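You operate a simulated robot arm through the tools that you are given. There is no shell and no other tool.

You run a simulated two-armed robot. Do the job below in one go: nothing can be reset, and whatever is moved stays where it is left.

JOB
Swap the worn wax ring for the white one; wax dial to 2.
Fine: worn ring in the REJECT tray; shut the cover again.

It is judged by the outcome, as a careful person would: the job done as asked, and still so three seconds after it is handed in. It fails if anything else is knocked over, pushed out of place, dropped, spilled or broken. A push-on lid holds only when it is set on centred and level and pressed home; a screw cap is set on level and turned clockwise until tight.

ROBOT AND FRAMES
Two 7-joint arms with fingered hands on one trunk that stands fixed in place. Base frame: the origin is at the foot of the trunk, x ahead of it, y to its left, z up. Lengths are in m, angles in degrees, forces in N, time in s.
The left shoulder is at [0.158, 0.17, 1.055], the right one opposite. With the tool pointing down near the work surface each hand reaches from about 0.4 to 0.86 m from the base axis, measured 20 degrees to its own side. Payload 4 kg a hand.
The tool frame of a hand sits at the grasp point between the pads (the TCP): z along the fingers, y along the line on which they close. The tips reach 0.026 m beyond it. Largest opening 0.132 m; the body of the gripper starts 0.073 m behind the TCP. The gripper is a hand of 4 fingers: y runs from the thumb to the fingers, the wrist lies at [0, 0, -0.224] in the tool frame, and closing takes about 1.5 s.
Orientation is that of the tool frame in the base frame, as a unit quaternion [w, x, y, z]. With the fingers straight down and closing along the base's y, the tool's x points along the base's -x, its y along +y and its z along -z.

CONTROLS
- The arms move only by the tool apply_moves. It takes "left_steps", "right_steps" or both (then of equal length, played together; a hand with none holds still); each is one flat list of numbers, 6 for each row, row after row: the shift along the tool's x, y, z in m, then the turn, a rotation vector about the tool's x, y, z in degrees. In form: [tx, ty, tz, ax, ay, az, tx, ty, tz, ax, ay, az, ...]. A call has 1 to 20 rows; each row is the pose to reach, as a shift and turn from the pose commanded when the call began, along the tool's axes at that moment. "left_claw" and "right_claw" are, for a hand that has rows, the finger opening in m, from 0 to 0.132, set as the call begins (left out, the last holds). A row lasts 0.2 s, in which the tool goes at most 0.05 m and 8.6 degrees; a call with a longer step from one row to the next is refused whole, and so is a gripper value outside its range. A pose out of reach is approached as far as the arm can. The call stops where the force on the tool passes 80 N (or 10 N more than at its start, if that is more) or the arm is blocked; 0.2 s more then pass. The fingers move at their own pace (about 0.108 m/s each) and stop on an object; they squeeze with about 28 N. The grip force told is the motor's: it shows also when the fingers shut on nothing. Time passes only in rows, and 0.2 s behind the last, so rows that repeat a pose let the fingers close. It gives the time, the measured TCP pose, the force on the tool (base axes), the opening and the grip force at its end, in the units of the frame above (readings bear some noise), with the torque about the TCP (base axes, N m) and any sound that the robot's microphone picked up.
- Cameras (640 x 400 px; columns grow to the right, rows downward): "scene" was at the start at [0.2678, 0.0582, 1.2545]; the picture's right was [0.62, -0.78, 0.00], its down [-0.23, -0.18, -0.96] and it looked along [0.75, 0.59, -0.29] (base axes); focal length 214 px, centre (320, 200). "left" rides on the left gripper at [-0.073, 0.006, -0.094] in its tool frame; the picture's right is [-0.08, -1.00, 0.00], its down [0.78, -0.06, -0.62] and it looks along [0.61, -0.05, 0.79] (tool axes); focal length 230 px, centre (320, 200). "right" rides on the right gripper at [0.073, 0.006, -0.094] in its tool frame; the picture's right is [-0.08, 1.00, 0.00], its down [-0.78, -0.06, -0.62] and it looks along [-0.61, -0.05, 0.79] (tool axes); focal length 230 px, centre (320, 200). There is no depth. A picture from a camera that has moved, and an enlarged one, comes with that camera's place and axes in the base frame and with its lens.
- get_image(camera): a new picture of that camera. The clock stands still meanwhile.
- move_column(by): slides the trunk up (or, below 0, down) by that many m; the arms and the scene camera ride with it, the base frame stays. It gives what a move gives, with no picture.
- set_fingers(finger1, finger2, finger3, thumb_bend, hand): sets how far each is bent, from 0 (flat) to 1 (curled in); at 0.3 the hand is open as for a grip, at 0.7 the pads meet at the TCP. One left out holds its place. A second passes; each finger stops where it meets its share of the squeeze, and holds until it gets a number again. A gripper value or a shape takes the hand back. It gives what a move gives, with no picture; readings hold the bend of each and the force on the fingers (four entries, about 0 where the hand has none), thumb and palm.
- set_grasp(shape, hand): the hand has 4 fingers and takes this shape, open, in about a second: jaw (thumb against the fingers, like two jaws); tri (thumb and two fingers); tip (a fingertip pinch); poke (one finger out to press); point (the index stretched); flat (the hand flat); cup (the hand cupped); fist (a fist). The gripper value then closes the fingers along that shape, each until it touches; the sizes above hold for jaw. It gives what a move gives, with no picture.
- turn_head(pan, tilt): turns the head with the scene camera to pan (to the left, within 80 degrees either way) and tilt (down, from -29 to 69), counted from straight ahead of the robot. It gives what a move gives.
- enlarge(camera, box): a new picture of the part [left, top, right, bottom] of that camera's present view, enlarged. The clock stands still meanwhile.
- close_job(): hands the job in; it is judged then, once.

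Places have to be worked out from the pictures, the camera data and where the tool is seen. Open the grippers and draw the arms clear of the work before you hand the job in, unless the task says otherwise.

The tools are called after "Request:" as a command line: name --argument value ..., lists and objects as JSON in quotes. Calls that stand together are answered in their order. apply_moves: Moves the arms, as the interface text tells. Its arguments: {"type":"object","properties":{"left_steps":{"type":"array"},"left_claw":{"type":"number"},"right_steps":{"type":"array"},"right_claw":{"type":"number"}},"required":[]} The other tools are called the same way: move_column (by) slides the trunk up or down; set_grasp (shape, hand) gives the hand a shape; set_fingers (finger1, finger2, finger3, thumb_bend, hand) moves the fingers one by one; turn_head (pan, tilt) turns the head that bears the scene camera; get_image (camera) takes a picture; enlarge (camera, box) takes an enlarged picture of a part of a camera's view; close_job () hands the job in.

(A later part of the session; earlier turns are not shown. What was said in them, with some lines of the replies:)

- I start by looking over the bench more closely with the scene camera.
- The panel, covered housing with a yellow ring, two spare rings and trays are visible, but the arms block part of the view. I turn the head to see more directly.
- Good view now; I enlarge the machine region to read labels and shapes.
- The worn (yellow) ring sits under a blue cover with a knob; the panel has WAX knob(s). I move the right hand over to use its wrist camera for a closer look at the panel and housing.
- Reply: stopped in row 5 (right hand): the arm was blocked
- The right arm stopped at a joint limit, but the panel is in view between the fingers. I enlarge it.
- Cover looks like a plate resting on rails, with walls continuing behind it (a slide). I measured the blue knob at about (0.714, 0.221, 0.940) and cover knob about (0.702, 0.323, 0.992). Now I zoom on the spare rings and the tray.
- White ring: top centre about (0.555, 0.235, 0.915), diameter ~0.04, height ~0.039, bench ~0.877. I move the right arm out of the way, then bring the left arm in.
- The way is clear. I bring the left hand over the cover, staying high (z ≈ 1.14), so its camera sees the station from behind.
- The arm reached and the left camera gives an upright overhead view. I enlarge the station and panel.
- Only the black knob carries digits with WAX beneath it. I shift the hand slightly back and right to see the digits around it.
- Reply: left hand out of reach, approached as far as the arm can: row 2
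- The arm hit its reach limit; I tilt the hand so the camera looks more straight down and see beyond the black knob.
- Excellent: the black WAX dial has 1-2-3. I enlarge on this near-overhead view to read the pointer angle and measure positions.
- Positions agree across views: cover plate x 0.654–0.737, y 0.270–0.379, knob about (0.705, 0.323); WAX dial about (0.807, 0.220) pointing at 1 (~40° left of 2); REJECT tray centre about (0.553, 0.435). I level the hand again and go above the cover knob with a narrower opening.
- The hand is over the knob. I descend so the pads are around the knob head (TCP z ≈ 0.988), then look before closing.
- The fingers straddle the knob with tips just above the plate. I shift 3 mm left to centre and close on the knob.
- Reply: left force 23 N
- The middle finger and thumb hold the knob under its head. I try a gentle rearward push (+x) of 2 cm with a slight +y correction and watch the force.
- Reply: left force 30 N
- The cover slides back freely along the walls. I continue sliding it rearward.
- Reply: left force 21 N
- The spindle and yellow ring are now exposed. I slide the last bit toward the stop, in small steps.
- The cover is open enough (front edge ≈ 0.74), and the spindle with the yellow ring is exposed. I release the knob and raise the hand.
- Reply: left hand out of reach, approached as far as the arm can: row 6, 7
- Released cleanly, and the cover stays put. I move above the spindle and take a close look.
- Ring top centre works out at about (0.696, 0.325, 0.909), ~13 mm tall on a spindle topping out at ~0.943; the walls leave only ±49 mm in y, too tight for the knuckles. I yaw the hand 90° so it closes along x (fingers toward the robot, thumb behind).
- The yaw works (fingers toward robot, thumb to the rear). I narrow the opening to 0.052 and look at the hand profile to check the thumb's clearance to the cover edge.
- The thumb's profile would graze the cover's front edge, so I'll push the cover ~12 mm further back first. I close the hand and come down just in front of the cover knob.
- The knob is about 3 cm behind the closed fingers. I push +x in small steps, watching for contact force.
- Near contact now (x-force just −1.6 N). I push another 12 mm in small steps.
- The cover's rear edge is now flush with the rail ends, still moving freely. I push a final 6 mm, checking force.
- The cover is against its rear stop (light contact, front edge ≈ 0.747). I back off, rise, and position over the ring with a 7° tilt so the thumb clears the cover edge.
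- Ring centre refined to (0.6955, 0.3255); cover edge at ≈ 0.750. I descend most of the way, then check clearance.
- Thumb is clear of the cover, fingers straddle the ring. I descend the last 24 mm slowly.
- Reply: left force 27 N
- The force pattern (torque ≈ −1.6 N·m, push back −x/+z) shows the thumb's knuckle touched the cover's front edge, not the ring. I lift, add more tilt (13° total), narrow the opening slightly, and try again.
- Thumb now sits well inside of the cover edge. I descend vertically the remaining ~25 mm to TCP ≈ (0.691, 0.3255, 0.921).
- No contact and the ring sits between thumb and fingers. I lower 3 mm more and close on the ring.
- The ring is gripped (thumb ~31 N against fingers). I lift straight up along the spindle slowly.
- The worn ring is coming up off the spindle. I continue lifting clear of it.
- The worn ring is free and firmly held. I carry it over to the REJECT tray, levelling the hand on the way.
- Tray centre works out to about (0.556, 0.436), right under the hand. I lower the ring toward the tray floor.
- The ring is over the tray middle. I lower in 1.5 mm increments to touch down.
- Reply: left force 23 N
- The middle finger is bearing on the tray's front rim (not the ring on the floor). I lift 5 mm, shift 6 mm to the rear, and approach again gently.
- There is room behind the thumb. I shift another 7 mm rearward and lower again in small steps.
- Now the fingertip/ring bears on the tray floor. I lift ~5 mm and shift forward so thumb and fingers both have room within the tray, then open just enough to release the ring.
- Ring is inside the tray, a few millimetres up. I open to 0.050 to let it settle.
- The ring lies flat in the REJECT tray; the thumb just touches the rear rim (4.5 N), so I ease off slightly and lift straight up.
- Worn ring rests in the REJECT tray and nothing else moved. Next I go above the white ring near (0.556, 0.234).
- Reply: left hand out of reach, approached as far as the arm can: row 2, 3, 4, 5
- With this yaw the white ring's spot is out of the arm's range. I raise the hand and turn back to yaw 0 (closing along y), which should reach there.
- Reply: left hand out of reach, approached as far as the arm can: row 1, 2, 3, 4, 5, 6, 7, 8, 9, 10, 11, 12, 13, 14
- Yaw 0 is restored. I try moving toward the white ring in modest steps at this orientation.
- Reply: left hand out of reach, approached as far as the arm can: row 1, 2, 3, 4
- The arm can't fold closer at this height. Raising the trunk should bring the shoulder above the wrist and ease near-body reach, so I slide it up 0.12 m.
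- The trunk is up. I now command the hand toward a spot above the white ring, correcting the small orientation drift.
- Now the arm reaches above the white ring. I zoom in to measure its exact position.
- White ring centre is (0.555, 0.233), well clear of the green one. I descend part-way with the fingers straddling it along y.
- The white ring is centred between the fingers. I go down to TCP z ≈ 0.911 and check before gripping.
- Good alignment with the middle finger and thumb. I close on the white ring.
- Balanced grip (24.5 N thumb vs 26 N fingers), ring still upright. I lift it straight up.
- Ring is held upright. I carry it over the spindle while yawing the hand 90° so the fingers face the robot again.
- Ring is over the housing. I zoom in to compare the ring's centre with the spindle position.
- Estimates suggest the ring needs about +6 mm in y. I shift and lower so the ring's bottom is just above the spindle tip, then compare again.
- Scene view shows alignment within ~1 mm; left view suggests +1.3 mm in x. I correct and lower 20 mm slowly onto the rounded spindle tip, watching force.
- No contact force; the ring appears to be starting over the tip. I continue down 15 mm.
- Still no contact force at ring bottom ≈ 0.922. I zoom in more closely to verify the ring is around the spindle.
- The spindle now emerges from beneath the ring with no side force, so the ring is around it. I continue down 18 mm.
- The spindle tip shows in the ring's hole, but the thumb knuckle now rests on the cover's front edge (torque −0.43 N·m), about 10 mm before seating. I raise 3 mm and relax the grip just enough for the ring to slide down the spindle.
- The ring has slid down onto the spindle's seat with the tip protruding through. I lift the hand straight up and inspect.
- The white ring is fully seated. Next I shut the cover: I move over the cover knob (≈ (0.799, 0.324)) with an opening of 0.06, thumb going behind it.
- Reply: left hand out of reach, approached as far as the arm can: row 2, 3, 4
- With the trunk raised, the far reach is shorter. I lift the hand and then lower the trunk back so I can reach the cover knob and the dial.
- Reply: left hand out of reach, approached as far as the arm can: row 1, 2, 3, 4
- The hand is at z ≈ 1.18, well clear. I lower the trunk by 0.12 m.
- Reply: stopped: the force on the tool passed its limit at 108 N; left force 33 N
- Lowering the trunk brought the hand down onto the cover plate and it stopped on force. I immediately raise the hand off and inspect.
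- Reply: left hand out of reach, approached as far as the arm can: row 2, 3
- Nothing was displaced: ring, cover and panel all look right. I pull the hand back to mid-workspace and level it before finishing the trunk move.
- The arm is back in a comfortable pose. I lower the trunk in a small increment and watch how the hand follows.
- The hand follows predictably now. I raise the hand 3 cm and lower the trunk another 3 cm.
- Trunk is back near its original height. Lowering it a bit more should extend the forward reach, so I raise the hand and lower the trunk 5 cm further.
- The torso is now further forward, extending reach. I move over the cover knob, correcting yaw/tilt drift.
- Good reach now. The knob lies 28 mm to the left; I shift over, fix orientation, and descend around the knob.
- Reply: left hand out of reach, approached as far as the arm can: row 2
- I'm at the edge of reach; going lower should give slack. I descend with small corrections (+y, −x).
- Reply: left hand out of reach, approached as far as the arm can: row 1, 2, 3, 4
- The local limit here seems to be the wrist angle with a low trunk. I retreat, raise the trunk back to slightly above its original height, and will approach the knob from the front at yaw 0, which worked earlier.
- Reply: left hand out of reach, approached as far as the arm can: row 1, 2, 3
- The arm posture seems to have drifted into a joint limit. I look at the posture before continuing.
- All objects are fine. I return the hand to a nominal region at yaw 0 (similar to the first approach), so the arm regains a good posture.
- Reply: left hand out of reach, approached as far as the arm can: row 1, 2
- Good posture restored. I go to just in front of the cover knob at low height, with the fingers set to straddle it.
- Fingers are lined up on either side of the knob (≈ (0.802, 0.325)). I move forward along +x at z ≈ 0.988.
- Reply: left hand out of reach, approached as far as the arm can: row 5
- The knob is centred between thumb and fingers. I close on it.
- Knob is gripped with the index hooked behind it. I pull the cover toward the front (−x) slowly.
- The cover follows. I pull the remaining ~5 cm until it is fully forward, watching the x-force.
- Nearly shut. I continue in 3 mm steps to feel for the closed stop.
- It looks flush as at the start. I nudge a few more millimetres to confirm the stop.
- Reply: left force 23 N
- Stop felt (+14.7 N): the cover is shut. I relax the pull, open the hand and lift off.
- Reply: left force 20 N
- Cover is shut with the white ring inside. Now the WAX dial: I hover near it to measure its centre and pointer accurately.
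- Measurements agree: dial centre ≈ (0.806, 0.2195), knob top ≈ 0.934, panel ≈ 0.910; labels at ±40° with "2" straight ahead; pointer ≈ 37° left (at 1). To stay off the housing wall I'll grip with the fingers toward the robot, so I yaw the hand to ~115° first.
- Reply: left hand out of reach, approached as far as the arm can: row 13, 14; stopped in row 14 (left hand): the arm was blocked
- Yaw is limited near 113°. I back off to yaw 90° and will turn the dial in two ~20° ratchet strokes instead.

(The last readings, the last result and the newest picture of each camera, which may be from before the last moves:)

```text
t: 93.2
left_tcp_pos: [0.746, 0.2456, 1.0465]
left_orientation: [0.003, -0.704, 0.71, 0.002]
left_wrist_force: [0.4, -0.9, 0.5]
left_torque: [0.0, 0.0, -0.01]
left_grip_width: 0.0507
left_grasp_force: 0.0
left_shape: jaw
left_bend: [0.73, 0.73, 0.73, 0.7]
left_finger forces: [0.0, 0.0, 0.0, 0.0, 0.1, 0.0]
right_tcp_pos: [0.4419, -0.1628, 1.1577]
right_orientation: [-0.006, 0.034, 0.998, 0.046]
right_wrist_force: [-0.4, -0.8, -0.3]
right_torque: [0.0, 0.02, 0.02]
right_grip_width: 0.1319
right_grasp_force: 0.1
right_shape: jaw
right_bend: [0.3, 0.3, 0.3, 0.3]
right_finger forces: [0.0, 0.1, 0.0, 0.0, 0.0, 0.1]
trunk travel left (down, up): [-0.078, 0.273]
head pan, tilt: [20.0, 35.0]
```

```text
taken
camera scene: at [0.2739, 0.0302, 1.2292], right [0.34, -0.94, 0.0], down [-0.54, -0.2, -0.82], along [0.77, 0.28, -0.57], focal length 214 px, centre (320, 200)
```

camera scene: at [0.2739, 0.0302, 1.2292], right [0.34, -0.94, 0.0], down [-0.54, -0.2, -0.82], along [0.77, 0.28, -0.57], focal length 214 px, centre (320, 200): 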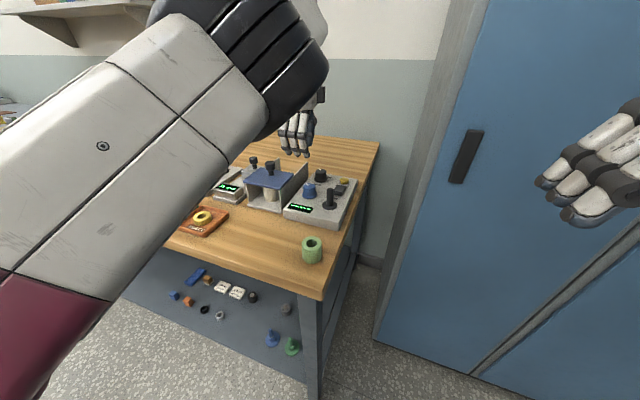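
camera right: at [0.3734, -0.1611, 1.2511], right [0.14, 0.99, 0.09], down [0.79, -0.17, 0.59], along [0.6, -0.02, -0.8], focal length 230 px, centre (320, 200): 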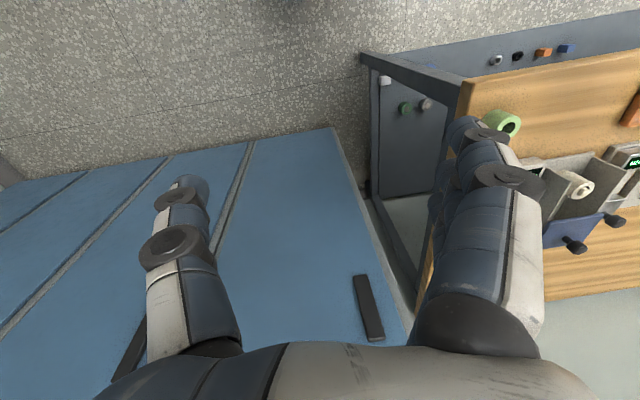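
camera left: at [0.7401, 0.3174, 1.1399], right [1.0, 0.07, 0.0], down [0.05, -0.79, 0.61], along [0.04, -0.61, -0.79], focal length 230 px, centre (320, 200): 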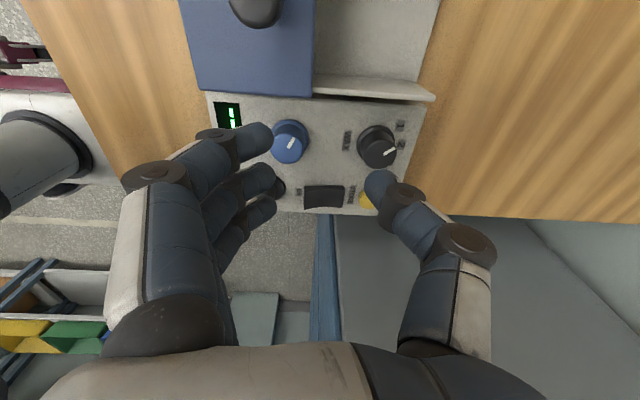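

Yaw 90 posture is good. I move over the dial at z ≈ 0.99.

Request:
apply_moves --left_steps '[0.009, -0.02, 0.018, 0, 0, 0, 0.018, -0.04, 0.037, 0, 0, 0, 0.026, -0.06, 0.056, 0, 0, 0]'

Request:
get_image --camera "left"

Request:
enlarge --camera "left" --box '[270, 90, 390, 230]'

Request:
enlarge --camera "scene" --box '[260, 120, 360, 220]'

```text
t: 94.0
left_tcp_pos: [0.7905, 0.2194, 1.004]
left_orientation: [0.002, -0.703, 0.711, 0.002]
left_wrist_force: [0.3, -0.2, -0.5]
left_torque: [0.02, -0.05, 0.0]
left_grip_width: 0.0508
left_grasp_force: 0.0
left_shape: jaw
left_bend: [0.73, 0.73, 0.73, 0.7]
left_finger forces: [0.0, 0.0, 0.1, 0.0, 0.1, 0.0]
left hand out of reach, approached as far as the arm can: row 3
right_tcp_pos: [0.4425, -0.1628, 1.1589]
right_orientation: [-0.006, 0.033, 0.998, 0.046]
right_wrist_force: [-0.1, -0.2, 0.1]
right_torque: [0.0, -0.03, 0.01]
right_grip_width: 0.132
right_grasp_force: 0.1
right_shape: jaw
right_bend: [0.3, 0.3, 0.3, 0.3]
right_finger forces: [0.0, 0.0, 0.0, 0.1, 0.1, 0.0]
trunk travel left (down, up): [-0.078, 0.273]
head pan, tilt: [20.0, 35.0]
```

```text
taken
camera left: at [0.7862, 0.2918, 1.0964], right [1.0, 0.07, 0.0], down [0.05, -0.79, 0.61], along [0.04, -0.61, -0.79], focal length 230 px, centre (320, 200)
```

left: 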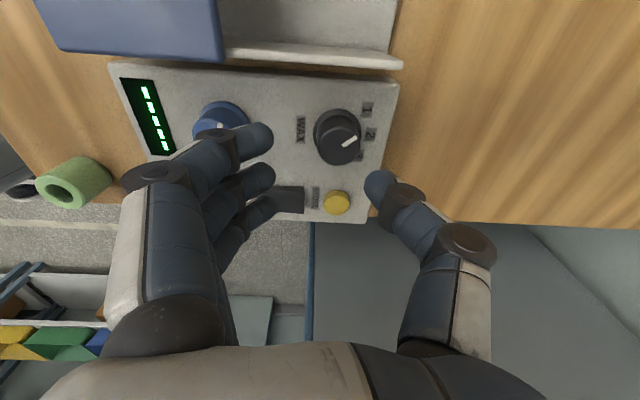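

```text
2.86 times, centred on (330, 160) of left
camera zoom: at [0.7862, 0.2918, 1.0964], right [1.0, 0.07, 0.0], down [0.05, -0.79, 0.61], along [0.04, -0.61, -0.79], focal length 657 px, centre (291, 314)
```

zoom: 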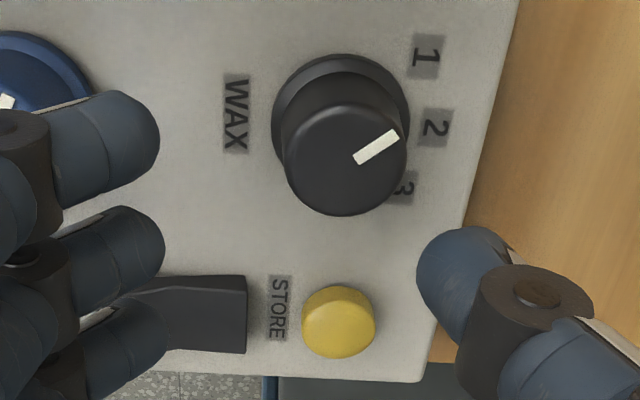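

```text
4.00 times, centred on (310, 170) of scene
camera zoom: at [0.2733, 0.0301, 1.2294], right [0.34, -0.94, 0.0], down [-0.54, -0.2, -0.82], along [0.77, 0.28, -0.57], focal length 858 px, centre (360, 320)
```

zoom: 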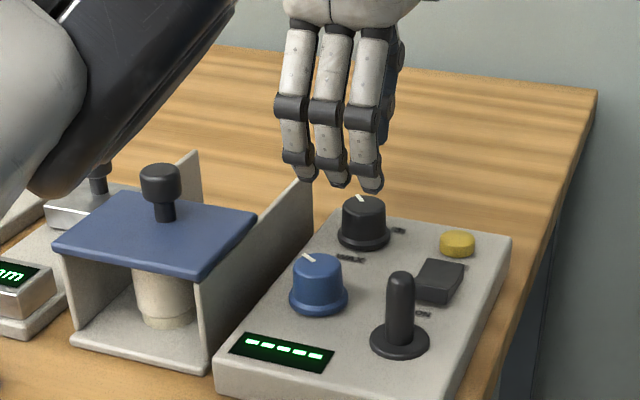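

I'm ~15 mm short in x at this height. Lowering the trunk slightly shifts the shoulder forward, so I lower it 2 cm (hand will sit at z ≈ 0.984, still clear).

Request:
move_column --by -0.02

Request:
get_image --camera "left"

```text
t: 94.7
left_tcp_pos: [0.7899, 0.2231, 0.9847]
left_orientation: [0.003, -0.704, 0.711, 0.001]
left_wrist_force: [-0.5, -0.3, 1.3]
left_torque: [-0.03, -0.03, 0.02]
left_grip_width: 0.0504
left_grasp_force: 0.1
left_shape: jaw
left_bend: [0.73, 0.73, 0.73, 0.7]
left_finger forces: [0.0, 0.0, 0.1, 0.0, 0.1, 0.0]
right_tcp_pos: [0.4406, -0.1634, 1.1402]
right_orientation: [-0.004, 0.034, 0.998, 0.045]
right_wrist_force: [-1.4, 0.3, 0.2]
right_torque: [0.0, -0.03, -0.02]
right_grip_width: 0.1317
right_grasp_force: 0.1
right_shape: jaw
right_bend: [0.3, 0.3, 0.3, 0.3]
right_finger forces: [0.0, 0.1, 0.0, 0.1, 0.1, 0.0]
trunk travel left (down, up): [-0.058, 0.293]
head pan, tilt: [20.0, 35.0]
```

```text
taken
camera left: at [0.7854, 0.2947, 1.0782], right [1.0, 0.07, 0.0], down [0.05, -0.79, 0.61], along [0.04, -0.61, -0.79], focal length 230 px, centre (320, 200)
```

left: 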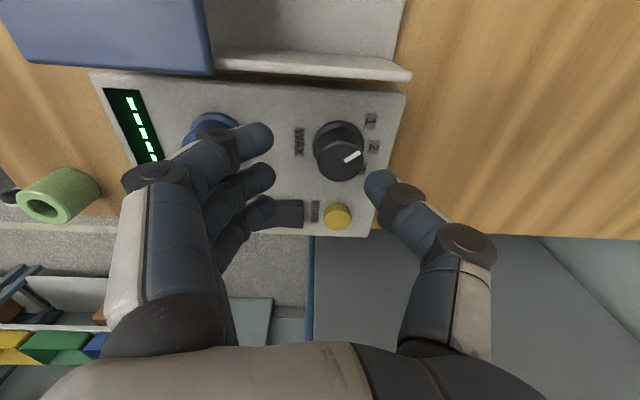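

Now I shift forward 16 mm at this height.

Request:
apply_moves --left_steps '[0.001, -0.008, 0, 0, 0, 0, 0.002, -0.016, 0, 0, 0, 0]'

Request:
get_image --camera "left"

Request:
enlarge --camera "left" --box '[250, 90, 410, 230]'

Request:
enlarge --camera "scene" --box '[260, 120, 360, 220]'

```text
t: 95.3
left_tcp_pos: [0.8088, 0.2214, 0.9795]
left_orientation: [0.002, -0.703, 0.711, 0.003]
left_wrist_force: [-0.1, 0.1, -0.3]
left_torque: [-0.02, 0.05, 0.02]
left_grip_width: 0.0506
left_grasp_force: 0.0
left_shape: jaw
left_bend: [0.73, 0.73, 0.73, 0.7]
left_finger forces: [0.0, 0.0, 0.0, 0.0, 0.0, 0.0]
right_tcp_pos: [0.4426, -0.1628, 1.1372]
right_orientation: [-0.007, 0.033, 0.998, 0.045]
right_wrist_force: [-0.2, 0.2, 0.2]
right_torque: [-0.03, 0.0, 0.05]
right_grip_width: 0.1318
right_grasp_force: 0.0
right_shape: jaw
right_bend: [0.3, 0.3, 0.3, 0.3]
right_finger forces: [0.0, 0.0, 0.1, 0.1, 0.1, 0.0]
trunk travel left (down, up): [-0.058, 0.293]
head pan, tilt: [20.0, 35.0]
```

```text
taken
camera left: at [0.8037, 0.2927, 1.0744], right [1.0, 0.07, 0.0], down [0.05, -0.79, 0.61], along [0.04, -0.61, -0.79], focal length 230 px, centre (320, 200)
```

left: 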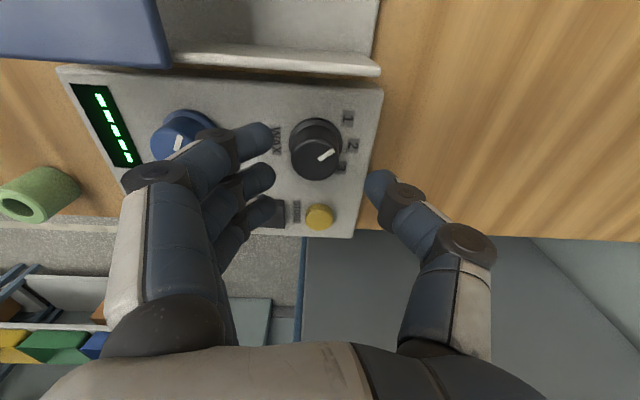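

```text
2.86 times, centred on (330, 160) of left
camera zoom: at [0.8037, 0.2927, 1.0744], right [1.0, 0.07, 0.0], down [0.05, -0.79, 0.61], along [0.04, -0.61, -0.79], focal length 657 px, centre (291, 314)
```

zoom: 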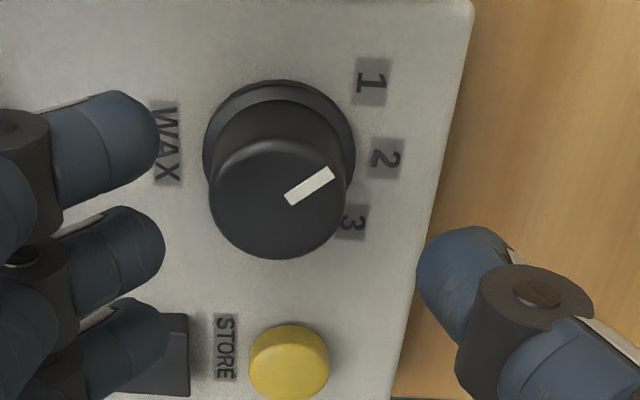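

```text
4.00 times, centred on (310, 170) of scene
camera zoom: at [0.2964, 0.0303, 1.2046], right [0.34, -0.94, 0.0], down [-0.54, -0.2, -0.82], along [0.77, 0.28, -0.57], focal length 858 px, centre (360, 320)
```

zoom: 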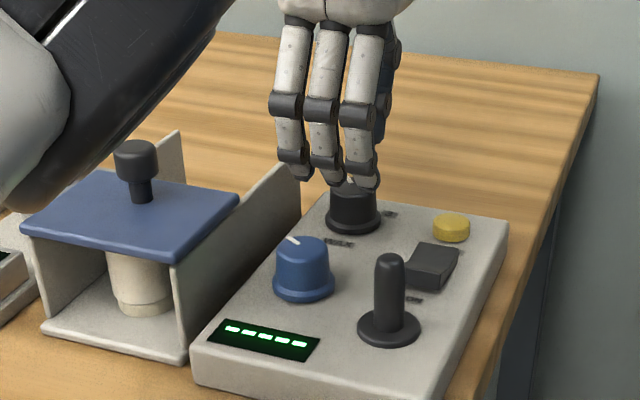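

Hand is over the dial within 3 mm. I correct and descend so the fingertips reach down beside the knob (TCP z ≈ 0.945).

Request:
apply_moves --left_steps '[0.001, 0.0015, 0.01, 0, 0, 0, 0.002, 0.003, 0.02, 0, 0, 0, 0.002, 0.003, 0.028, 0, 0, 0, 0.002, 0.003, 0.034, 0, 0, 0]'

Request:
get_image --camera "left"

Request:
enlarge --camera "left" --box '[230, 90, 410, 230]'

Request:
enlarge --camera "scene" --box '[290, 140, 360, 200]'

```text
t: 96.3
left_tcp_pos: [0.8043, 0.2186, 0.9468]
left_orientation: [0.002, -0.704, 0.711, 0.003]
left_wrist_force: [-0.4, 0.6, -0.5]
left_torque: [-0.02, 0.04, -0.02]
left_grip_width: 0.0506
left_grasp_force: 0.0
left_shape: jaw
left_bend: [0.73, 0.73, 0.73, 0.7]
left_finger forces: [0.0, 0.0, 0.0, 0.0, 0.1, 0.0]
right_tcp_pos: [0.4429, -0.163, 1.1383]
right_orientation: [-0.005, 0.033, 0.998, 0.046]
right_wrist_force: [-0.1, 0.3, 1.0]
right_torque: [0.02, -0.01, 0.01]
right_grip_width: 0.1318
right_grasp_force: 0.1
right_shape: jaw
right_bend: [0.3, 0.3, 0.3, 0.3]
right_finger forces: [0.0, 0.1, 0.0, 0.0, 0.0, 0.1]
trunk travel left (down, up): [-0.058, 0.293]
head pan, tilt: [20.0, 35.0]
```

```text
taken
camera left: at [0.8004, 0.2908, 1.0398], right [1.0, 0.07, 0.0], down [0.05, -0.79, 0.61], along [0.04, -0.61, -0.79], focal length 230 px, centre (320, 200)
```

left: 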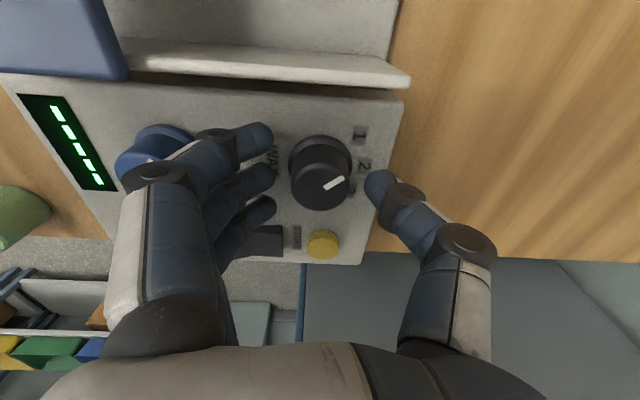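

```text
2.86 times, centred on (320, 160) of left
camera zoom: at [0.8004, 0.2908, 1.0398], right [1.0, 0.07, 0.0], down [0.05, -0.79, 0.61], along [0.04, -0.61, -0.79], focal length 657 px, centre (320, 314)
```

zoom: 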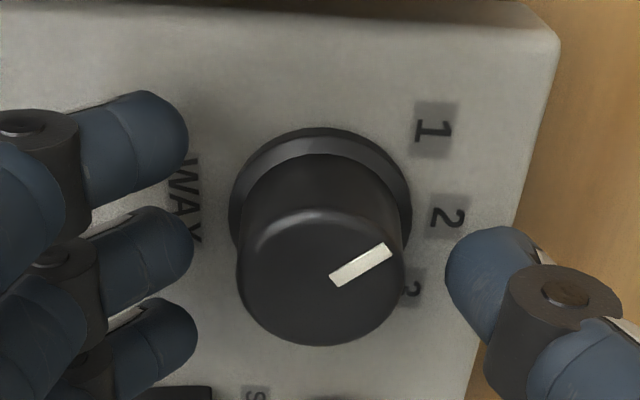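

```text
6.67 times, centred on (325, 170) of scene
camera zoom: at [0.296, 0.0305, 1.2048], right [0.34, -0.94, 0.0], down [-0.54, -0.2, -0.82], along [0.77, 0.28, -0.57], focal length 1430 px, centre (287, 400)
```

zoom: 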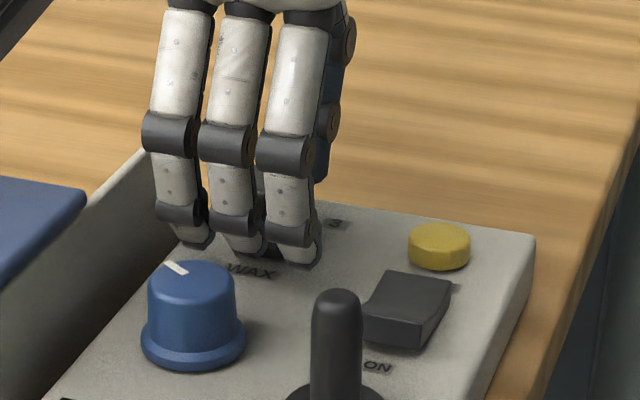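

Fingers and thumb straddle the knob. I close on the dial.

Request:
apply_moves --left_steps '[0, -0.001, 0.001, 0, 0, 0, 0, -0.001, 0.001, 0, 0, 0, 0, -0.001, 0.001, 0, 0, 0, 0, -0.001, 0.001, 0, 0, 0, 0, -0.001, 0.001, 0, 0, 0]' --left_claw 0.0

Request:
get_image --camera "left"

Request:
enlarge --camera "left" --box '[230, 90, 410, 230]'

```text
t: 97.5
left_tcp_pos: [0.8073, 0.2182, 0.9456]
left_orientation: [0.002, -0.703, 0.711, 0.003]
left_wrist_force: [8.7, 2.2, 1.4]
left_torque: [0.04, -0.11, 0.04]
left_grip_width: 0.0148
left_grasp_force: 28.2
left_shape: jaw
left_bend: [0.71, 0.73, 0.68, 0.7]
left_finger forces: [8.7, 10.0, 0.0, 0.0, 26.1, 0.0]
right_tcp_pos: [0.4438, -0.1617, 1.1382]
right_orientation: [-0.007, 0.033, 0.998, 0.046]
right_wrist_force: [-0.7, 1.1, 0.4]
right_torque: [-0.02, -0.01, 0.0]
right_grip_width: 0.132
right_grasp_force: 0.1
right_shape: jaw
right_bend: [0.3, 0.3, 0.3, 0.3]
right_finger forces: [0.1, 0.1, 0.1, 0.1, 0.0, 0.0]
trunk travel left (down, up): [-0.058, 0.293]
head pan, tilt: [20.0, 35.0]
```

```text
taken
camera left: at [0.8027, 0.2908, 1.0392], right [1.0, 0.07, 0.0], down [0.05, -0.79, 0.61], along [0.04, -0.61, -0.79], focal length 230 px, centre (320, 200)
```

left: 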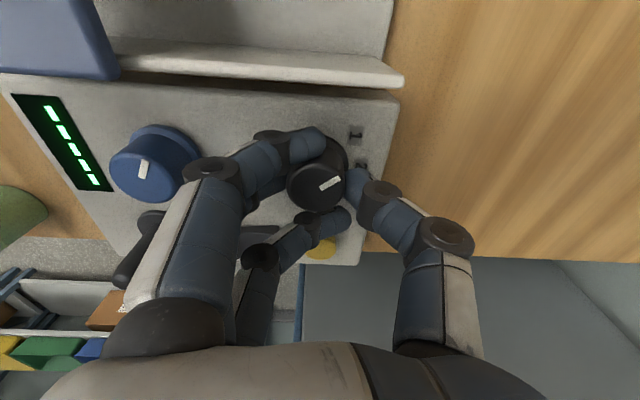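

```text
2.86 times, centred on (320, 160) of left
camera zoom: at [0.8027, 0.2908, 1.0392], right [1.0, 0.07, 0.0], down [0.05, -0.79, 0.61], along [0.04, -0.61, -0.79], focal length 657 px, centre (320, 314)
```

zoom: 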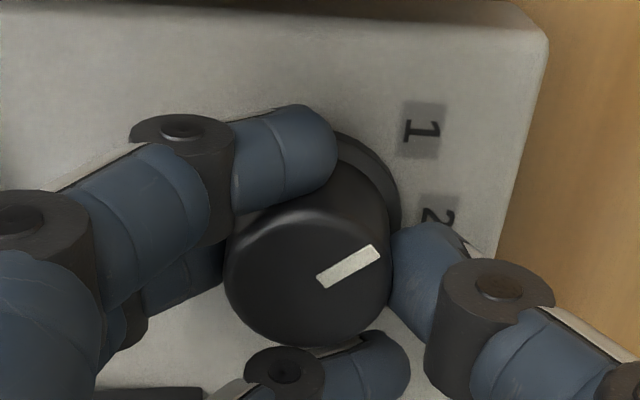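

Dial gripped by thumb, index and middle. I rotate the hand 20° clockwise (+ about tool z) in 5° steps.

Request:
apply_moves --left_steps '[0, 0, 0, 0, 0, 5, 0, 0, 0, 0, 0, 10, 0, 0, 0, 0, 0, 15, 0, 0, 0, 0, 0, 20]'

Request:
enlarge --camera "left" --box '[230, 90, 410, 230]'

Request:
enlarge --camera "scene" --box '[270, 130, 360, 210]'

```text
t: 98.5
left_tcp_pos: [0.8067, 0.2182, 0.9462]
left_orientation: [0.001, -0.568, 0.823, 0.003]
left_wrist_force: [4.5, -6.2, 0.4]
left_torque: [-0.11, -0.08, 0.01]
left_grip_width: 0.0146
left_grasp_force: 27.4
left_shape: jaw
left_bend: [0.71, 0.73, 0.68, 0.7]
left_finger forces: [7.2, 11.4, 0.3, 0.0, 24.9, 0.0]
right_tcp_pos: [0.4438, -0.1629, 1.1381]
right_orientation: [-0.007, 0.032, 0.998, 0.046]
right_wrist_force: [0.2, 0.3, 0.2]
right_torque: [-0.01, -0.02, -0.03]
right_grip_width: 0.132
right_grasp_force: 0.0
right_shape: jaw
right_bend: [0.3, 0.3, 0.3, 0.3]
right_finger forces: [0.1, 0.1, 0.1, 0.0, 0.1, 0.0]
trunk travel left (down, up): [-0.058, 0.293]
head pan, tilt: [20.0, 35.0]
```

```text
2.86 times, centred on (320, 160) of left
camera zoom: at [0.828, 0.2875, 1.0392], right [0.96, -0.28, 0.0], down [-0.22, -0.76, 0.61], along [-0.17, -0.59, -0.79], focal length 657 px, centre (320, 314)
```

zoom: 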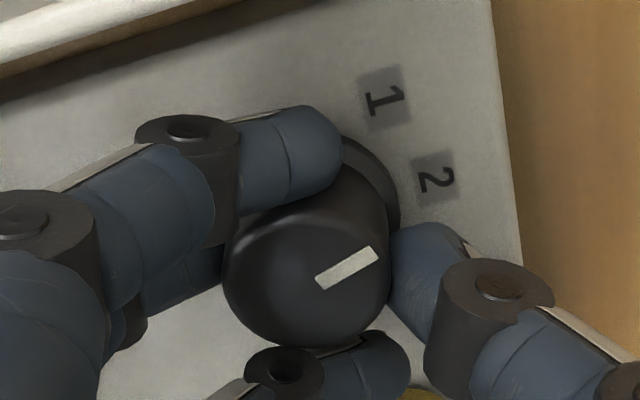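

```text
5.00 times, centred on (315, 170) of scene
camera zoom: at [0.2965, 0.0297, 1.2047], right [0.34, -0.94, 0.0], down [-0.54, -0.2, -0.82], along [0.77, 0.28, -0.57], focal length 1072 px, centre (345, 350)
```

zoom: 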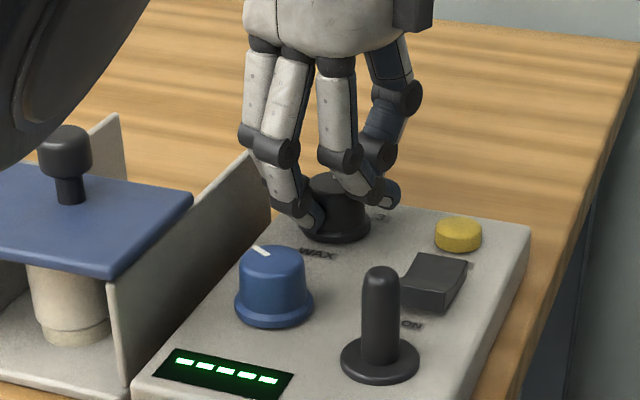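

The dial turned with the hand (pointer now ≈ 16–17° left of 2), and the fingers are still well clear of the wall. I continue another 12°, then fine-adjust.

Request:
apply_moves --left_steps '[0, 0, 0, 0, 0, 4, 0, 0, 0, 0, 0, 8, 0, 0, 0, 0, 0, 12]'

Request:
enlarge --camera "left" --box '[230, 90, 410, 230]'

Request:
get_image --camera "left"

```text
t: 99.3
left_tcp_pos: [0.8067, 0.2182, 0.9457]
left_orientation: [0.001, -0.48, 0.877, 0.004]
left_wrist_force: [2.7, -9.4, -2.7]
left_torque: [-0.16, -0.04, 0.0]
left_grip_width: 0.0146
left_grasp_force: 28.2
left_shape: jaw
left_bend: [0.71, 0.73, 0.68, 0.7]
left_finger forces: [6.6, 11.3, 0.6, 0.0, 24.9, 0.1]
right_tcp_pos: [0.4445, -0.1632, 1.1383]
right_orientation: [-0.007, 0.033, 0.998, 0.047]
right_wrist_force: [0.3, 0.2, 0.8]
right_torque: [-0.02, -0.01, 0.02]
right_grip_width: 0.1322
right_grasp_force: 0.1
right_shape: jaw
right_bend: [0.3, 0.3, 0.3, 0.3]
right_finger forces: [0.0, 0.0, 0.1, 0.0, 0.0, 0.0]
trunk travel left (down, up): [-0.058, 0.293]
head pan, tilt: [20.0, 35.0]
```

```text
2.86 times, centred on (320, 160) of left
camera zoom: at [0.8419, 0.2815, 1.0393], right [0.88, -0.47, -0.01], down [-0.37, -0.7, 0.61], along [-0.29, -0.54, -0.79], focal length 657 px, centre (320, 314)
```

zoom: 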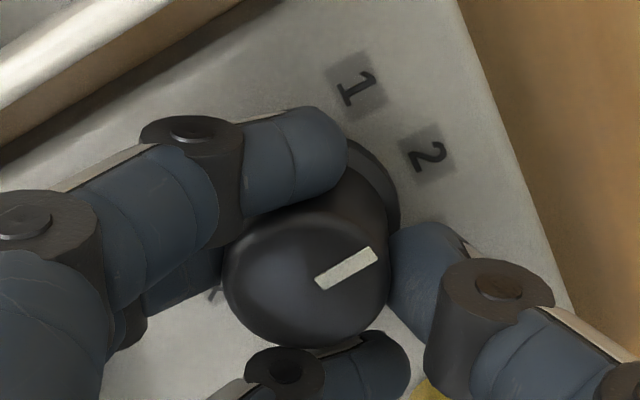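

```text
taken
camera left: at [0.8419, 0.2815, 1.0393], right [0.88, -0.47, -0.01], down [-0.37, -0.7, 0.61], along [-0.29, -0.54, -0.79], focal length 230 px, centre (320, 200)
```

left: 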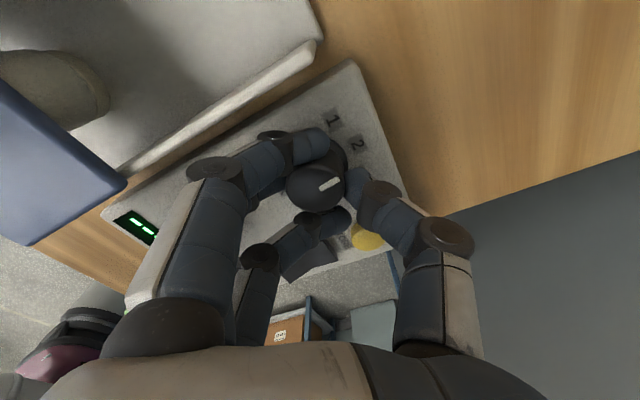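

Pointer is now ≈ 5° short of 2. I turn the last 5°.

Request:
apply_moves --left_steps '[0, 0, 0, 0, 0, 2.5, 0, 0, 0, 0, 0, 5, 0, 0, 0, 0, 0, 5]'

Request:
enlarge --camera "left" --box '[230, 90, 410, 230]'

```text
t: 100.1
left_tcp_pos: [0.8067, 0.2173, 0.9463]
left_orientation: [0.002, -0.441, 0.897, 0.003]
left_wrist_force: [0.4, -12.9, -3.0]
left_torque: [-0.16, 0.04, 0.01]
left_grip_width: 0.0143
left_grasp_force: 27.8
left_shape: jaw
left_bend: [0.71, 0.73, 0.68, 0.7]
left_finger forces: [6.2, 11.5, 1.1, 0.0, 25.1, 0.1]
right_tcp_pos: [0.4432, -0.1635, 1.1374]
right_orientation: [-0.006, 0.033, 0.998, 0.047]
right_wrist_force: [-0.2, -0.2, 0.3]
right_torque: [0.03, -0.01, -0.02]
right_grip_width: 0.132
right_grasp_force: 0.1
right_shape: jaw
right_bend: [0.3, 0.3, 0.3, 0.3]
right_finger forces: [0.0, 0.1, 0.1, 0.0, 0.0, 0.0]
trunk travel left (down, up): [-0.058, 0.293]
head pan, tilt: [20.0, 35.0]
```

```text
2.86 times, centred on (320, 160) of left
camera zoom: at [0.8473, 0.2782, 1.0394], right [0.84, -0.55, -0.01], down [-0.43, -0.66, 0.61], along [-0.34, -0.51, -0.79], focal length 657 px, centre (320, 314)
```

zoom: 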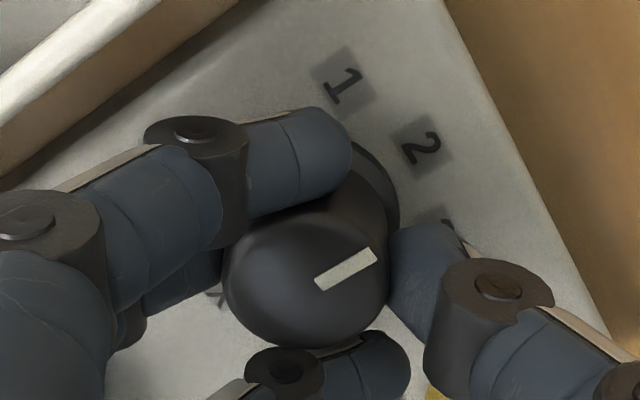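

Pointer reads within ~2° of "2". I open slightly and lift straight up to check from above.

Request:
apply_moves --left_steps '[0, 0, 0, 0, 0, 0, 0, 0, 0, 0, 0, 0, 0, 0, 0, 0, 0, 0, 0, 0, -0.015, 0, 0, 0, 0, 0, -0.035, 0, 0, 0]' --left_claw 0.042

Request:
enlarge --camera "left" --box '[230, 60, 410, 200]'

Request:
enlarge --camera "scene" --box '[270, 130, 360, 210]'

```text
t: 101.3
left_tcp_pos: [0.8069, 0.2197, 0.9819]
left_orientation: [0.001, -0.442, 0.897, 0.003]
left_wrist_force: [0.4, -0.7, 0.5]
left_torque: [0.02, 0.01, -0.01]
left_grip_width: 0.0416
left_grasp_force: 0.0
left_shape: jaw
left_bend: [0.74, 0.74, 0.73, 0.7]
left_finger forces: [0.0, 0.0, 0.0, 0.1, 0.0, 0.0]
right_tcp_pos: [0.4415, -0.1627, 1.1385]
right_orientation: [-0.006, 0.032, 0.998, 0.045]
right_wrist_force: [0.6, -0.4, 0.7]
right_torque: [0.0, -0.01, 0.0]
right_grip_width: 0.1321
right_grasp_force: 0.0
right_shape: jaw
right_bend: [0.3, 0.3, 0.3, 0.3]
right_finger forces: [0.0, 0.1, 0.0, 0.0, 0.1, 0.0]
trunk travel left (down, up): [-0.058, 0.293]
head pan, tilt: [20.0, 35.0]
```

```text
2.86 times, centred on (320, 130) of left
camera zoom: at [0.8466, 0.28, 1.0752], right [0.84, -0.55, 0.0], down [-0.43, -0.66, 0.61], along [-0.34, -0.51, -0.79], focal length 657 px, centre (320, 400)
```

zoom: 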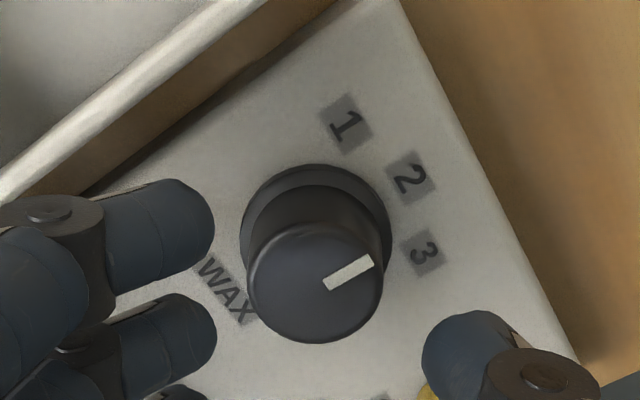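

```text
5.00 times, centred on (315, 170) of scene
camera zoom: at [0.2958, 0.0306, 1.2049], right [0.34, -0.94, 0.0], down [-0.54, -0.2, -0.82], along [0.77, 0.28, -0.57], focal length 1072 px, centre (345, 350)
```

zoom: 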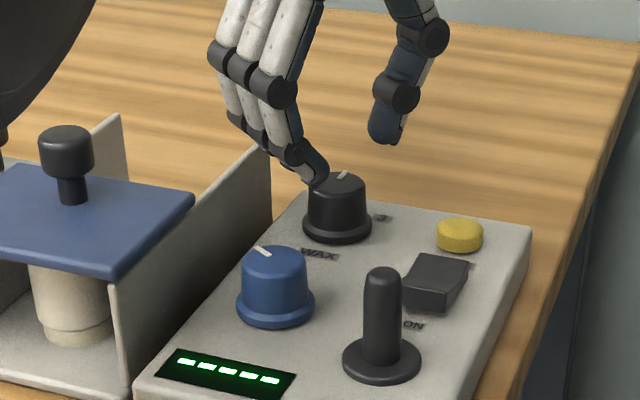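

The dial points close to 2; I enlarge further to measure the pointer angle precisely.

Request:
enlarge --camera "left" --box '[288, 85, 368, 150]'

Request:
enlarge --camera "scene" --box '[300, 155, 335, 185]'

```text
6.15 times, centred on (328, 118) of left
camera zoom: at [0.8466, 0.28, 1.0752], right [0.84, -0.55, 0.0], down [-0.43, -0.66, 0.61], along [-0.34, -0.51, -0.79], focal length 1416 px, centre (271, 708)
```

zoom: 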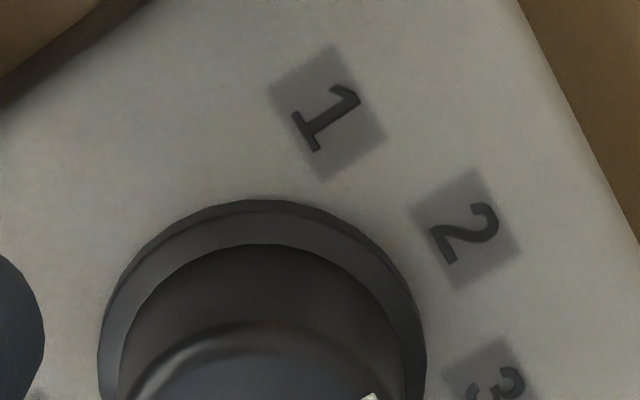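

```text
13.33 times, centred on (318, 170) of scene
camera zoom: at [0.2958, 0.0306, 1.2049], right [0.34, -0.94, 0.0], down [-0.54, -0.2, -0.82], along [0.77, 0.28, -0.57], focal length 2860 px, centre (353, 600)
```

zoom: 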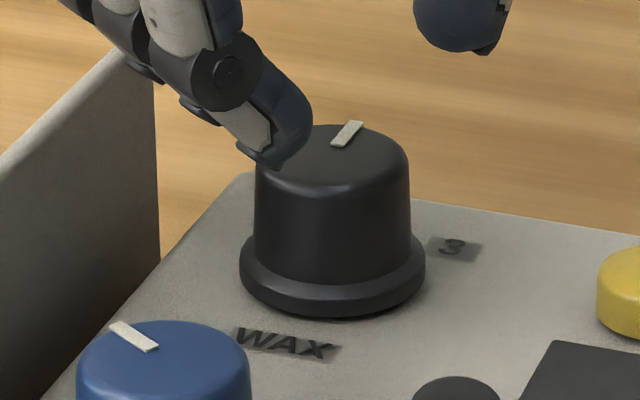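

Request:
enlarge --camera "left" --box '[283, 95, 373, 165]'

```text
5.71 times, centred on (328, 130) of left
camera zoom: at [0.8466, 0.28, 1.0752], right [0.84, -0.55, 0.0], down [-0.43, -0.66, 0.61], along [-0.34, -0.51, -0.79], focal length 1315 px, centre (274, 600)
```

zoom: 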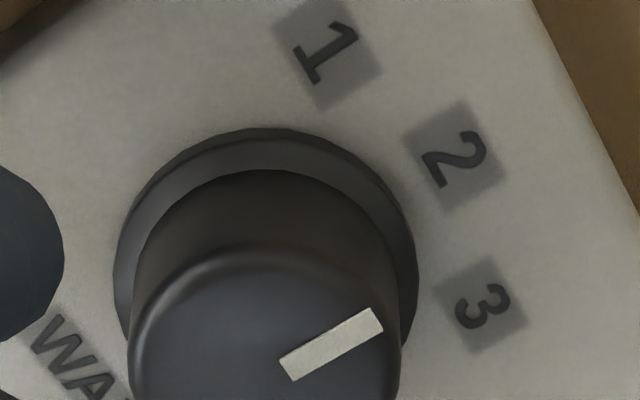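

Pointer is within ~1° of "2". I now withdraw the left arm: up and back first.

Request:
apply_moves --left_steps '[0.006, 0.008, -0.015, 0, 0, 0, 0.0183, 0.0238, -0.03, 0, 0, 0, 0.032, 0.042, -0.055, 0, 0, 0, 0.0488, 0.0634, -0.09, 0, 0, 0]'

Request:
get_image --camera "scene"

Request:
get_image --camera "left"

```text
t: 102.3
left_tcp_pos: [0.7255, 0.2193, 1.0718]
left_orientation: [0.001, -0.441, 0.897, 0.002]
left_wrist_force: [-1.2, -0.1, 0.4]
left_torque: [0.0, 0.0, -0.04]
left_grip_width: 0.0413
left_grasp_force: 0.1
left_shape: jaw
left_bend: [0.74, 0.74, 0.73, 0.7]
left_finger forces: [0.1, 0.1, 0.1, 0.0, 0.1, 0.1]
right_tcp_pos: [0.4418, -0.1625, 1.1385]
right_orientation: [-0.005, 0.033, 0.998, 0.045]
right_wrist_force: [-0.4, -0.5, 0.0]
right_torque: [-0.02, 0.01, 0.04]
right_grip_width: 0.1319
right_grasp_force: 0.0
right_shape: jaw
right_bend: [0.3, 0.3, 0.3, 0.3]
right_finger forces: [0.0, 0.0, 0.1, 0.0, 0.0, 0.1]
trunk travel left (down, up): [-0.058, 0.293]
head pan, tilt: [20.0, 35.0]
```

```text
taken
camera scene: at [0.2946, 0.0303, 1.2055], right [0.34, -0.94, 0.0], down [-0.54, -0.2, -0.82], along [0.77, 0.28, -0.57], focal length 214 px, centre (320, 200)
```

scene: 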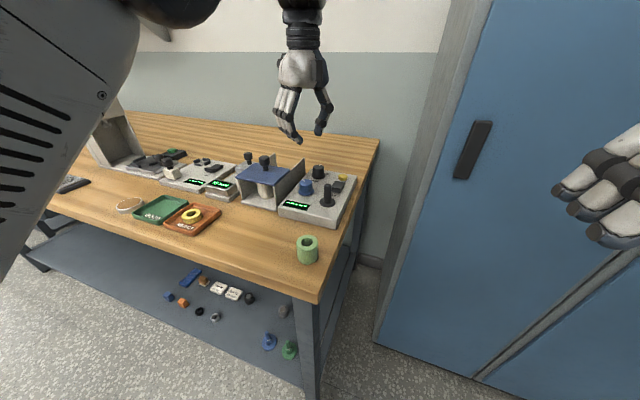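

```text
taken
camera left: at [0.7667, 0.2794, 1.1654], right [0.84, -0.55, 0.0], down [-0.43, -0.66, 0.61], along [-0.34, -0.51, -0.79], focal length 230 px, centre (320, 200)
```

left: 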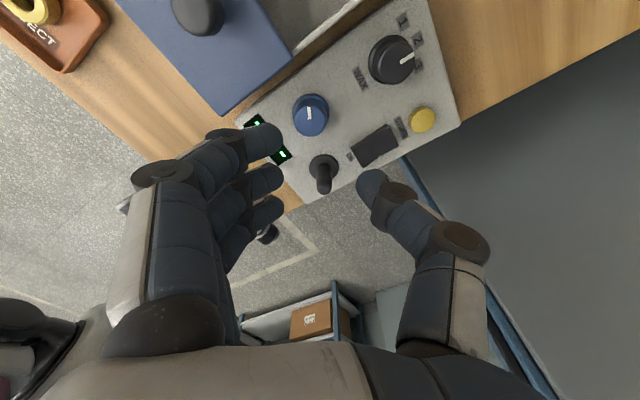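

All is clear. I check the dial once more from this angle.

Request:
enlarge --camera "left" --box '[280, 0, 450, 140]'

Request:
enlarge --camera "scene" --box '[230, 140, 370, 230]'

```text
2.86 times, centred on (365, 70) of left
camera zoom: at [0.7667, 0.2794, 1.1654], right [0.84, -0.55, 0.0], down [-0.43, -0.66, 0.61], along [-0.34, -0.51, -0.79], focal length 657 px, centre (191, 571)
```

zoom: 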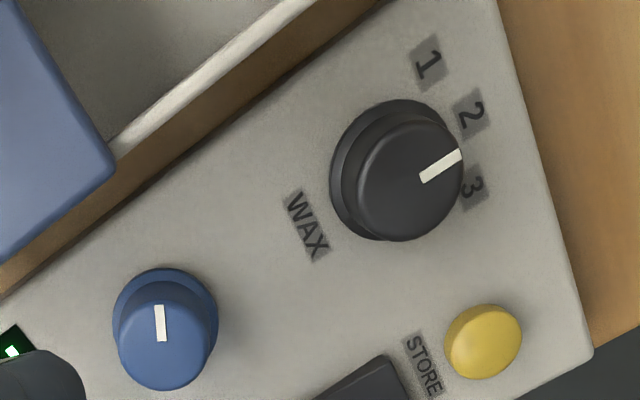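

```text
4.44 times, centred on (300, 185) of scene
camera zoom: at [0.2946, 0.0303, 1.2055], right [0.34, -0.94, 0.0], down [-0.54, -0.2, -0.82], along [0.77, 0.28, -0.57], focal length 953 px, centre (409, 267)
```

zoom: 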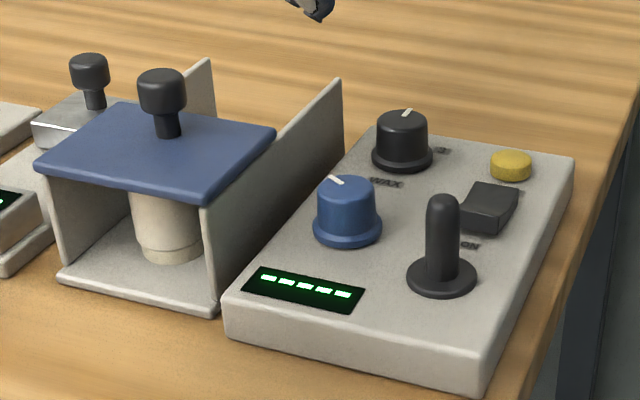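

Dial reads 2, blue knob untouched, cover shut. I retract the left arm up and away, rotating back to yaw 0 and opening the gripper.

Request:
apply_moves --left_steps '[-0.002, 0.012, -0.03, 0, 0, 7.5, -0.008, 0.03, -0.05, 0, 0, 15, -0.015, 0.05, -0.07, 0, 0, 22.5, -0.022, 0.07, -0.085, 0, 0, 30, -0.029, 0.09, -0.095, 0, 0, 37.5, -0.036, 0.11, -0.105, 0, 0, 45, -0.0414, 0.1265, -0.11, 0, 0, 52.4]' --left_claw 0.132

Request:
get_image --camera "scene"

```text
t: 103.9
left_tcp_pos: [0.6514, 0.3266, 1.1827]
left_orientation: [0.0, 0.002, 1.0, 0.004]
left_wrist_force: [0.4, 0.1, -0.4]
left_torque: [0.01, 0.01, 0.0]
left_grip_width: 0.1318
left_grasp_force: 0.1
left_shape: jaw
left_bend: [0.3, 0.3, 0.3, 0.3]
left_finger forces: [0.0, 0.0, 0.0, 0.1, 0.0, 0.1]
right_tcp_pos: [0.4423, -0.1629, 1.1375]
right_orientation: [-0.006, 0.032, 0.998, 0.045]
right_wrist_force: [-0.4, 0.4, 0.9]
right_torque: [0.03, 0.01, 0.0]
right_grip_width: 0.1319
right_grasp_force: 0.1
right_shape: jaw
right_bend: [0.3, 0.3, 0.3, 0.3]
right_finger forces: [0.1, 0.1, 0.1, 0.0, 0.1, 0.1]
trunk travel left (down, up): [-0.058, 0.293]
head pan, tilt: [20.0, 35.0]
```

```text
taken
camera scene: at [0.2958, 0.0305, 1.2049], right [0.34, -0.94, 0.0], down [-0.54, -0.2, -0.82], along [0.77, 0.28, -0.57], focal length 214 px, centre (320, 200)
```

scene: 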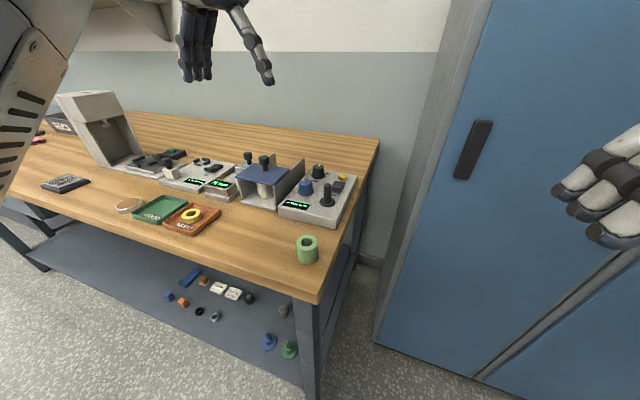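

Good. I draw the left hand the rest of the way back to about its starting place.

Request:
apply_moves --left_steps '[0.03, 0.02, -0.01, 0, 0, 0, 0.06, 0.04, -0.02, 0, 0, 0, 0.09, 0.06, -0.03, 0, 0, 0, 0.12, 0.08, -0.04, 0, 0, 0, 0.15, 0.1, -0.05, 0, 0, 0, 0.18, 0.12, -0.06, 0, 0, 0]'

Request:
get_image --camera "scene"

Request:
enlarge --camera "scene" --box '[100, 140, 370, 280]'

```text
t: 105.3
left_tcp_pos: [0.4719, 0.4494, 1.2386]
left_orientation: [-0.001, 0.0, 1.0, 0.005]
left_wrist_force: [-0.2, -0.6, 0.0]
left_torque: [0.01, 0.0, -0.02]
left_grip_width: 0.1318
left_grasp_force: 0.0
left_shape: jaw
left_bend: [0.3, 0.3, 0.3, 0.3]
left_finger forces: [0.0, 0.0, 0.0, 0.0, 0.0, 0.0]
left hand out of reach, approached as far as the arm can: row 6
right_tcp_pos: [0.4424, -0.1622, 1.1394]
right_orientation: [-0.006, 0.033, 0.998, 0.047]
right_wrist_force: [0.1, -0.4, 0.0]
right_torque: [0.0, 0.01, -0.05]
right_grip_width: 0.1319
right_grasp_force: 0.0
right_shape: jaw
right_bend: [0.3, 0.3, 0.3, 0.3]
right_finger forces: [0.0, 0.0, 0.1, 0.1, 0.0, 0.0]
trunk travel left (down, up): [-0.058, 0.293]
head pan, tilt: [20.0, 35.0]
```

```text
taken
camera scene: at [0.2955, 0.0307, 1.205], right [0.34, -0.94, 0.0], down [-0.54, -0.2, -0.82], along [0.77, 0.28, -0.57], focal length 214 px, centre (320, 200)
```

scene: 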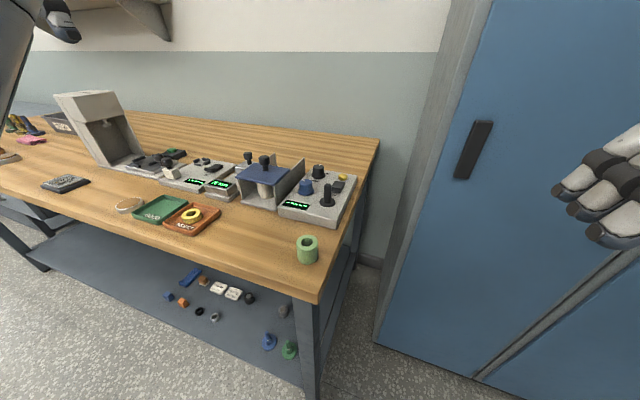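

```text
2.37 times, centred on (235, 210) of scene
camera zoom: at [0.2955, 0.0307, 1.205], right [0.34, -0.94, 0.0], down [-0.54, -0.2, -0.82], along [0.77, 0.28, -0.57], focal length 508 px, centre (522, 176)
```

zoom: 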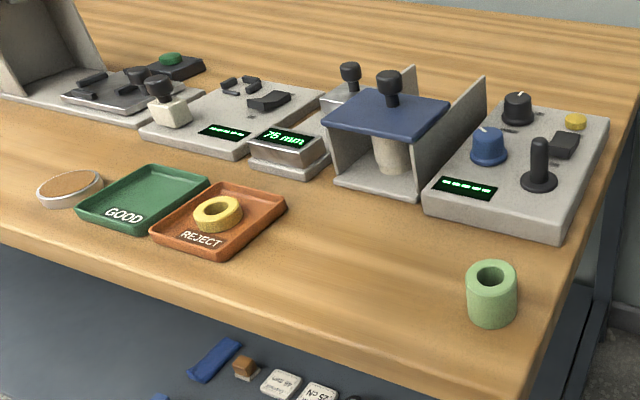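

Everything is in order: worn ring in REJECT, white ring on the spindle, cover shut, arms clear with grippers open. One last close look at dial and cover before handing in.

Request:
enlarge --camera "scene" --box '[230, 145, 360, 225]'

Request:
enlarge --camera "scene" --box '[300, 155, 340, 185]'

```text
4.92 times, centred on (295, 185) of scene
camera zoom: at [0.2955, 0.0307, 1.205], right [0.34, -0.94, 0.0], down [-0.54, -0.2, -0.82], along [0.77, 0.28, -0.57], focal length 1056 px, centre (443, 274)
```

zoom: 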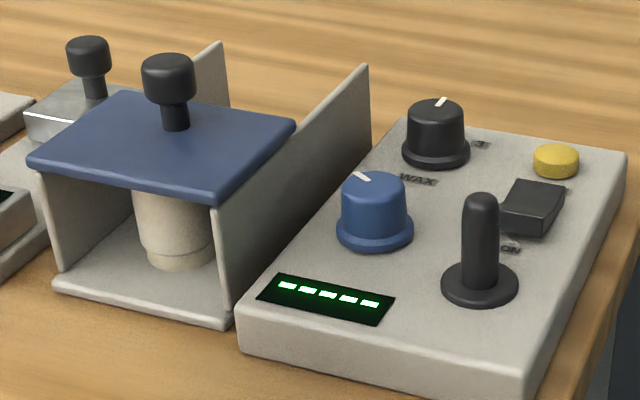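

```text
13.33 times, centred on (320, 170) of scene
camera zoom: at [0.2955, 0.0307, 1.205], right [0.34, -0.94, 0.0], down [-0.54, -0.2, -0.82], along [0.77, 0.28, -0.57], focal length 2860 px, centre (320, 600)
```

zoom: 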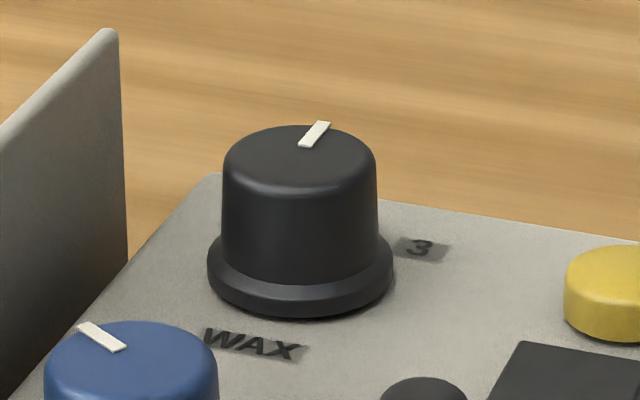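

The dial points at 2, the cover is shut over the white ring, and the worn ring is in the REJECT tray. I hand the job in.

Request:
close_job

```text
The job is handed in.
```

I handed the job in. The white ring is on the spindle, the cover is shut, the wax dial is at 2, and the worn yellow ring is in the REJECT tray.

- **White ring:** my thumb met the cover's front edge just before the ring was fully down. I let the ring slide the last 10–15 mm down the spindle, and it now sits flat on its seat with the spindle tip showing through.
- **Cover:** I pulled it forward until it hit its stop, and it sits flush as it did at the start.
- **Wax dial:** this is the black knob with the 1-2-3 marks. Its pointer reads within about 2° of 2.

**Hard contact:** partway through, while I was lowering the trunk, the left hand came down on the open cover and stopped at 108 N. I lifted it off straight away. Nothing looked moved or damaged, and the cover still slid and shut normally afterwards. The fingers also pressed on the REJECT tray's rim, at about 20 N at most, while I was setting the worn ring down. The tray did not visibly shift.

The green ring, blue knob and the other items on the bench look as they were. Both grippers are open and clear of the work. The trunk was left about 2 cm below its starting height.
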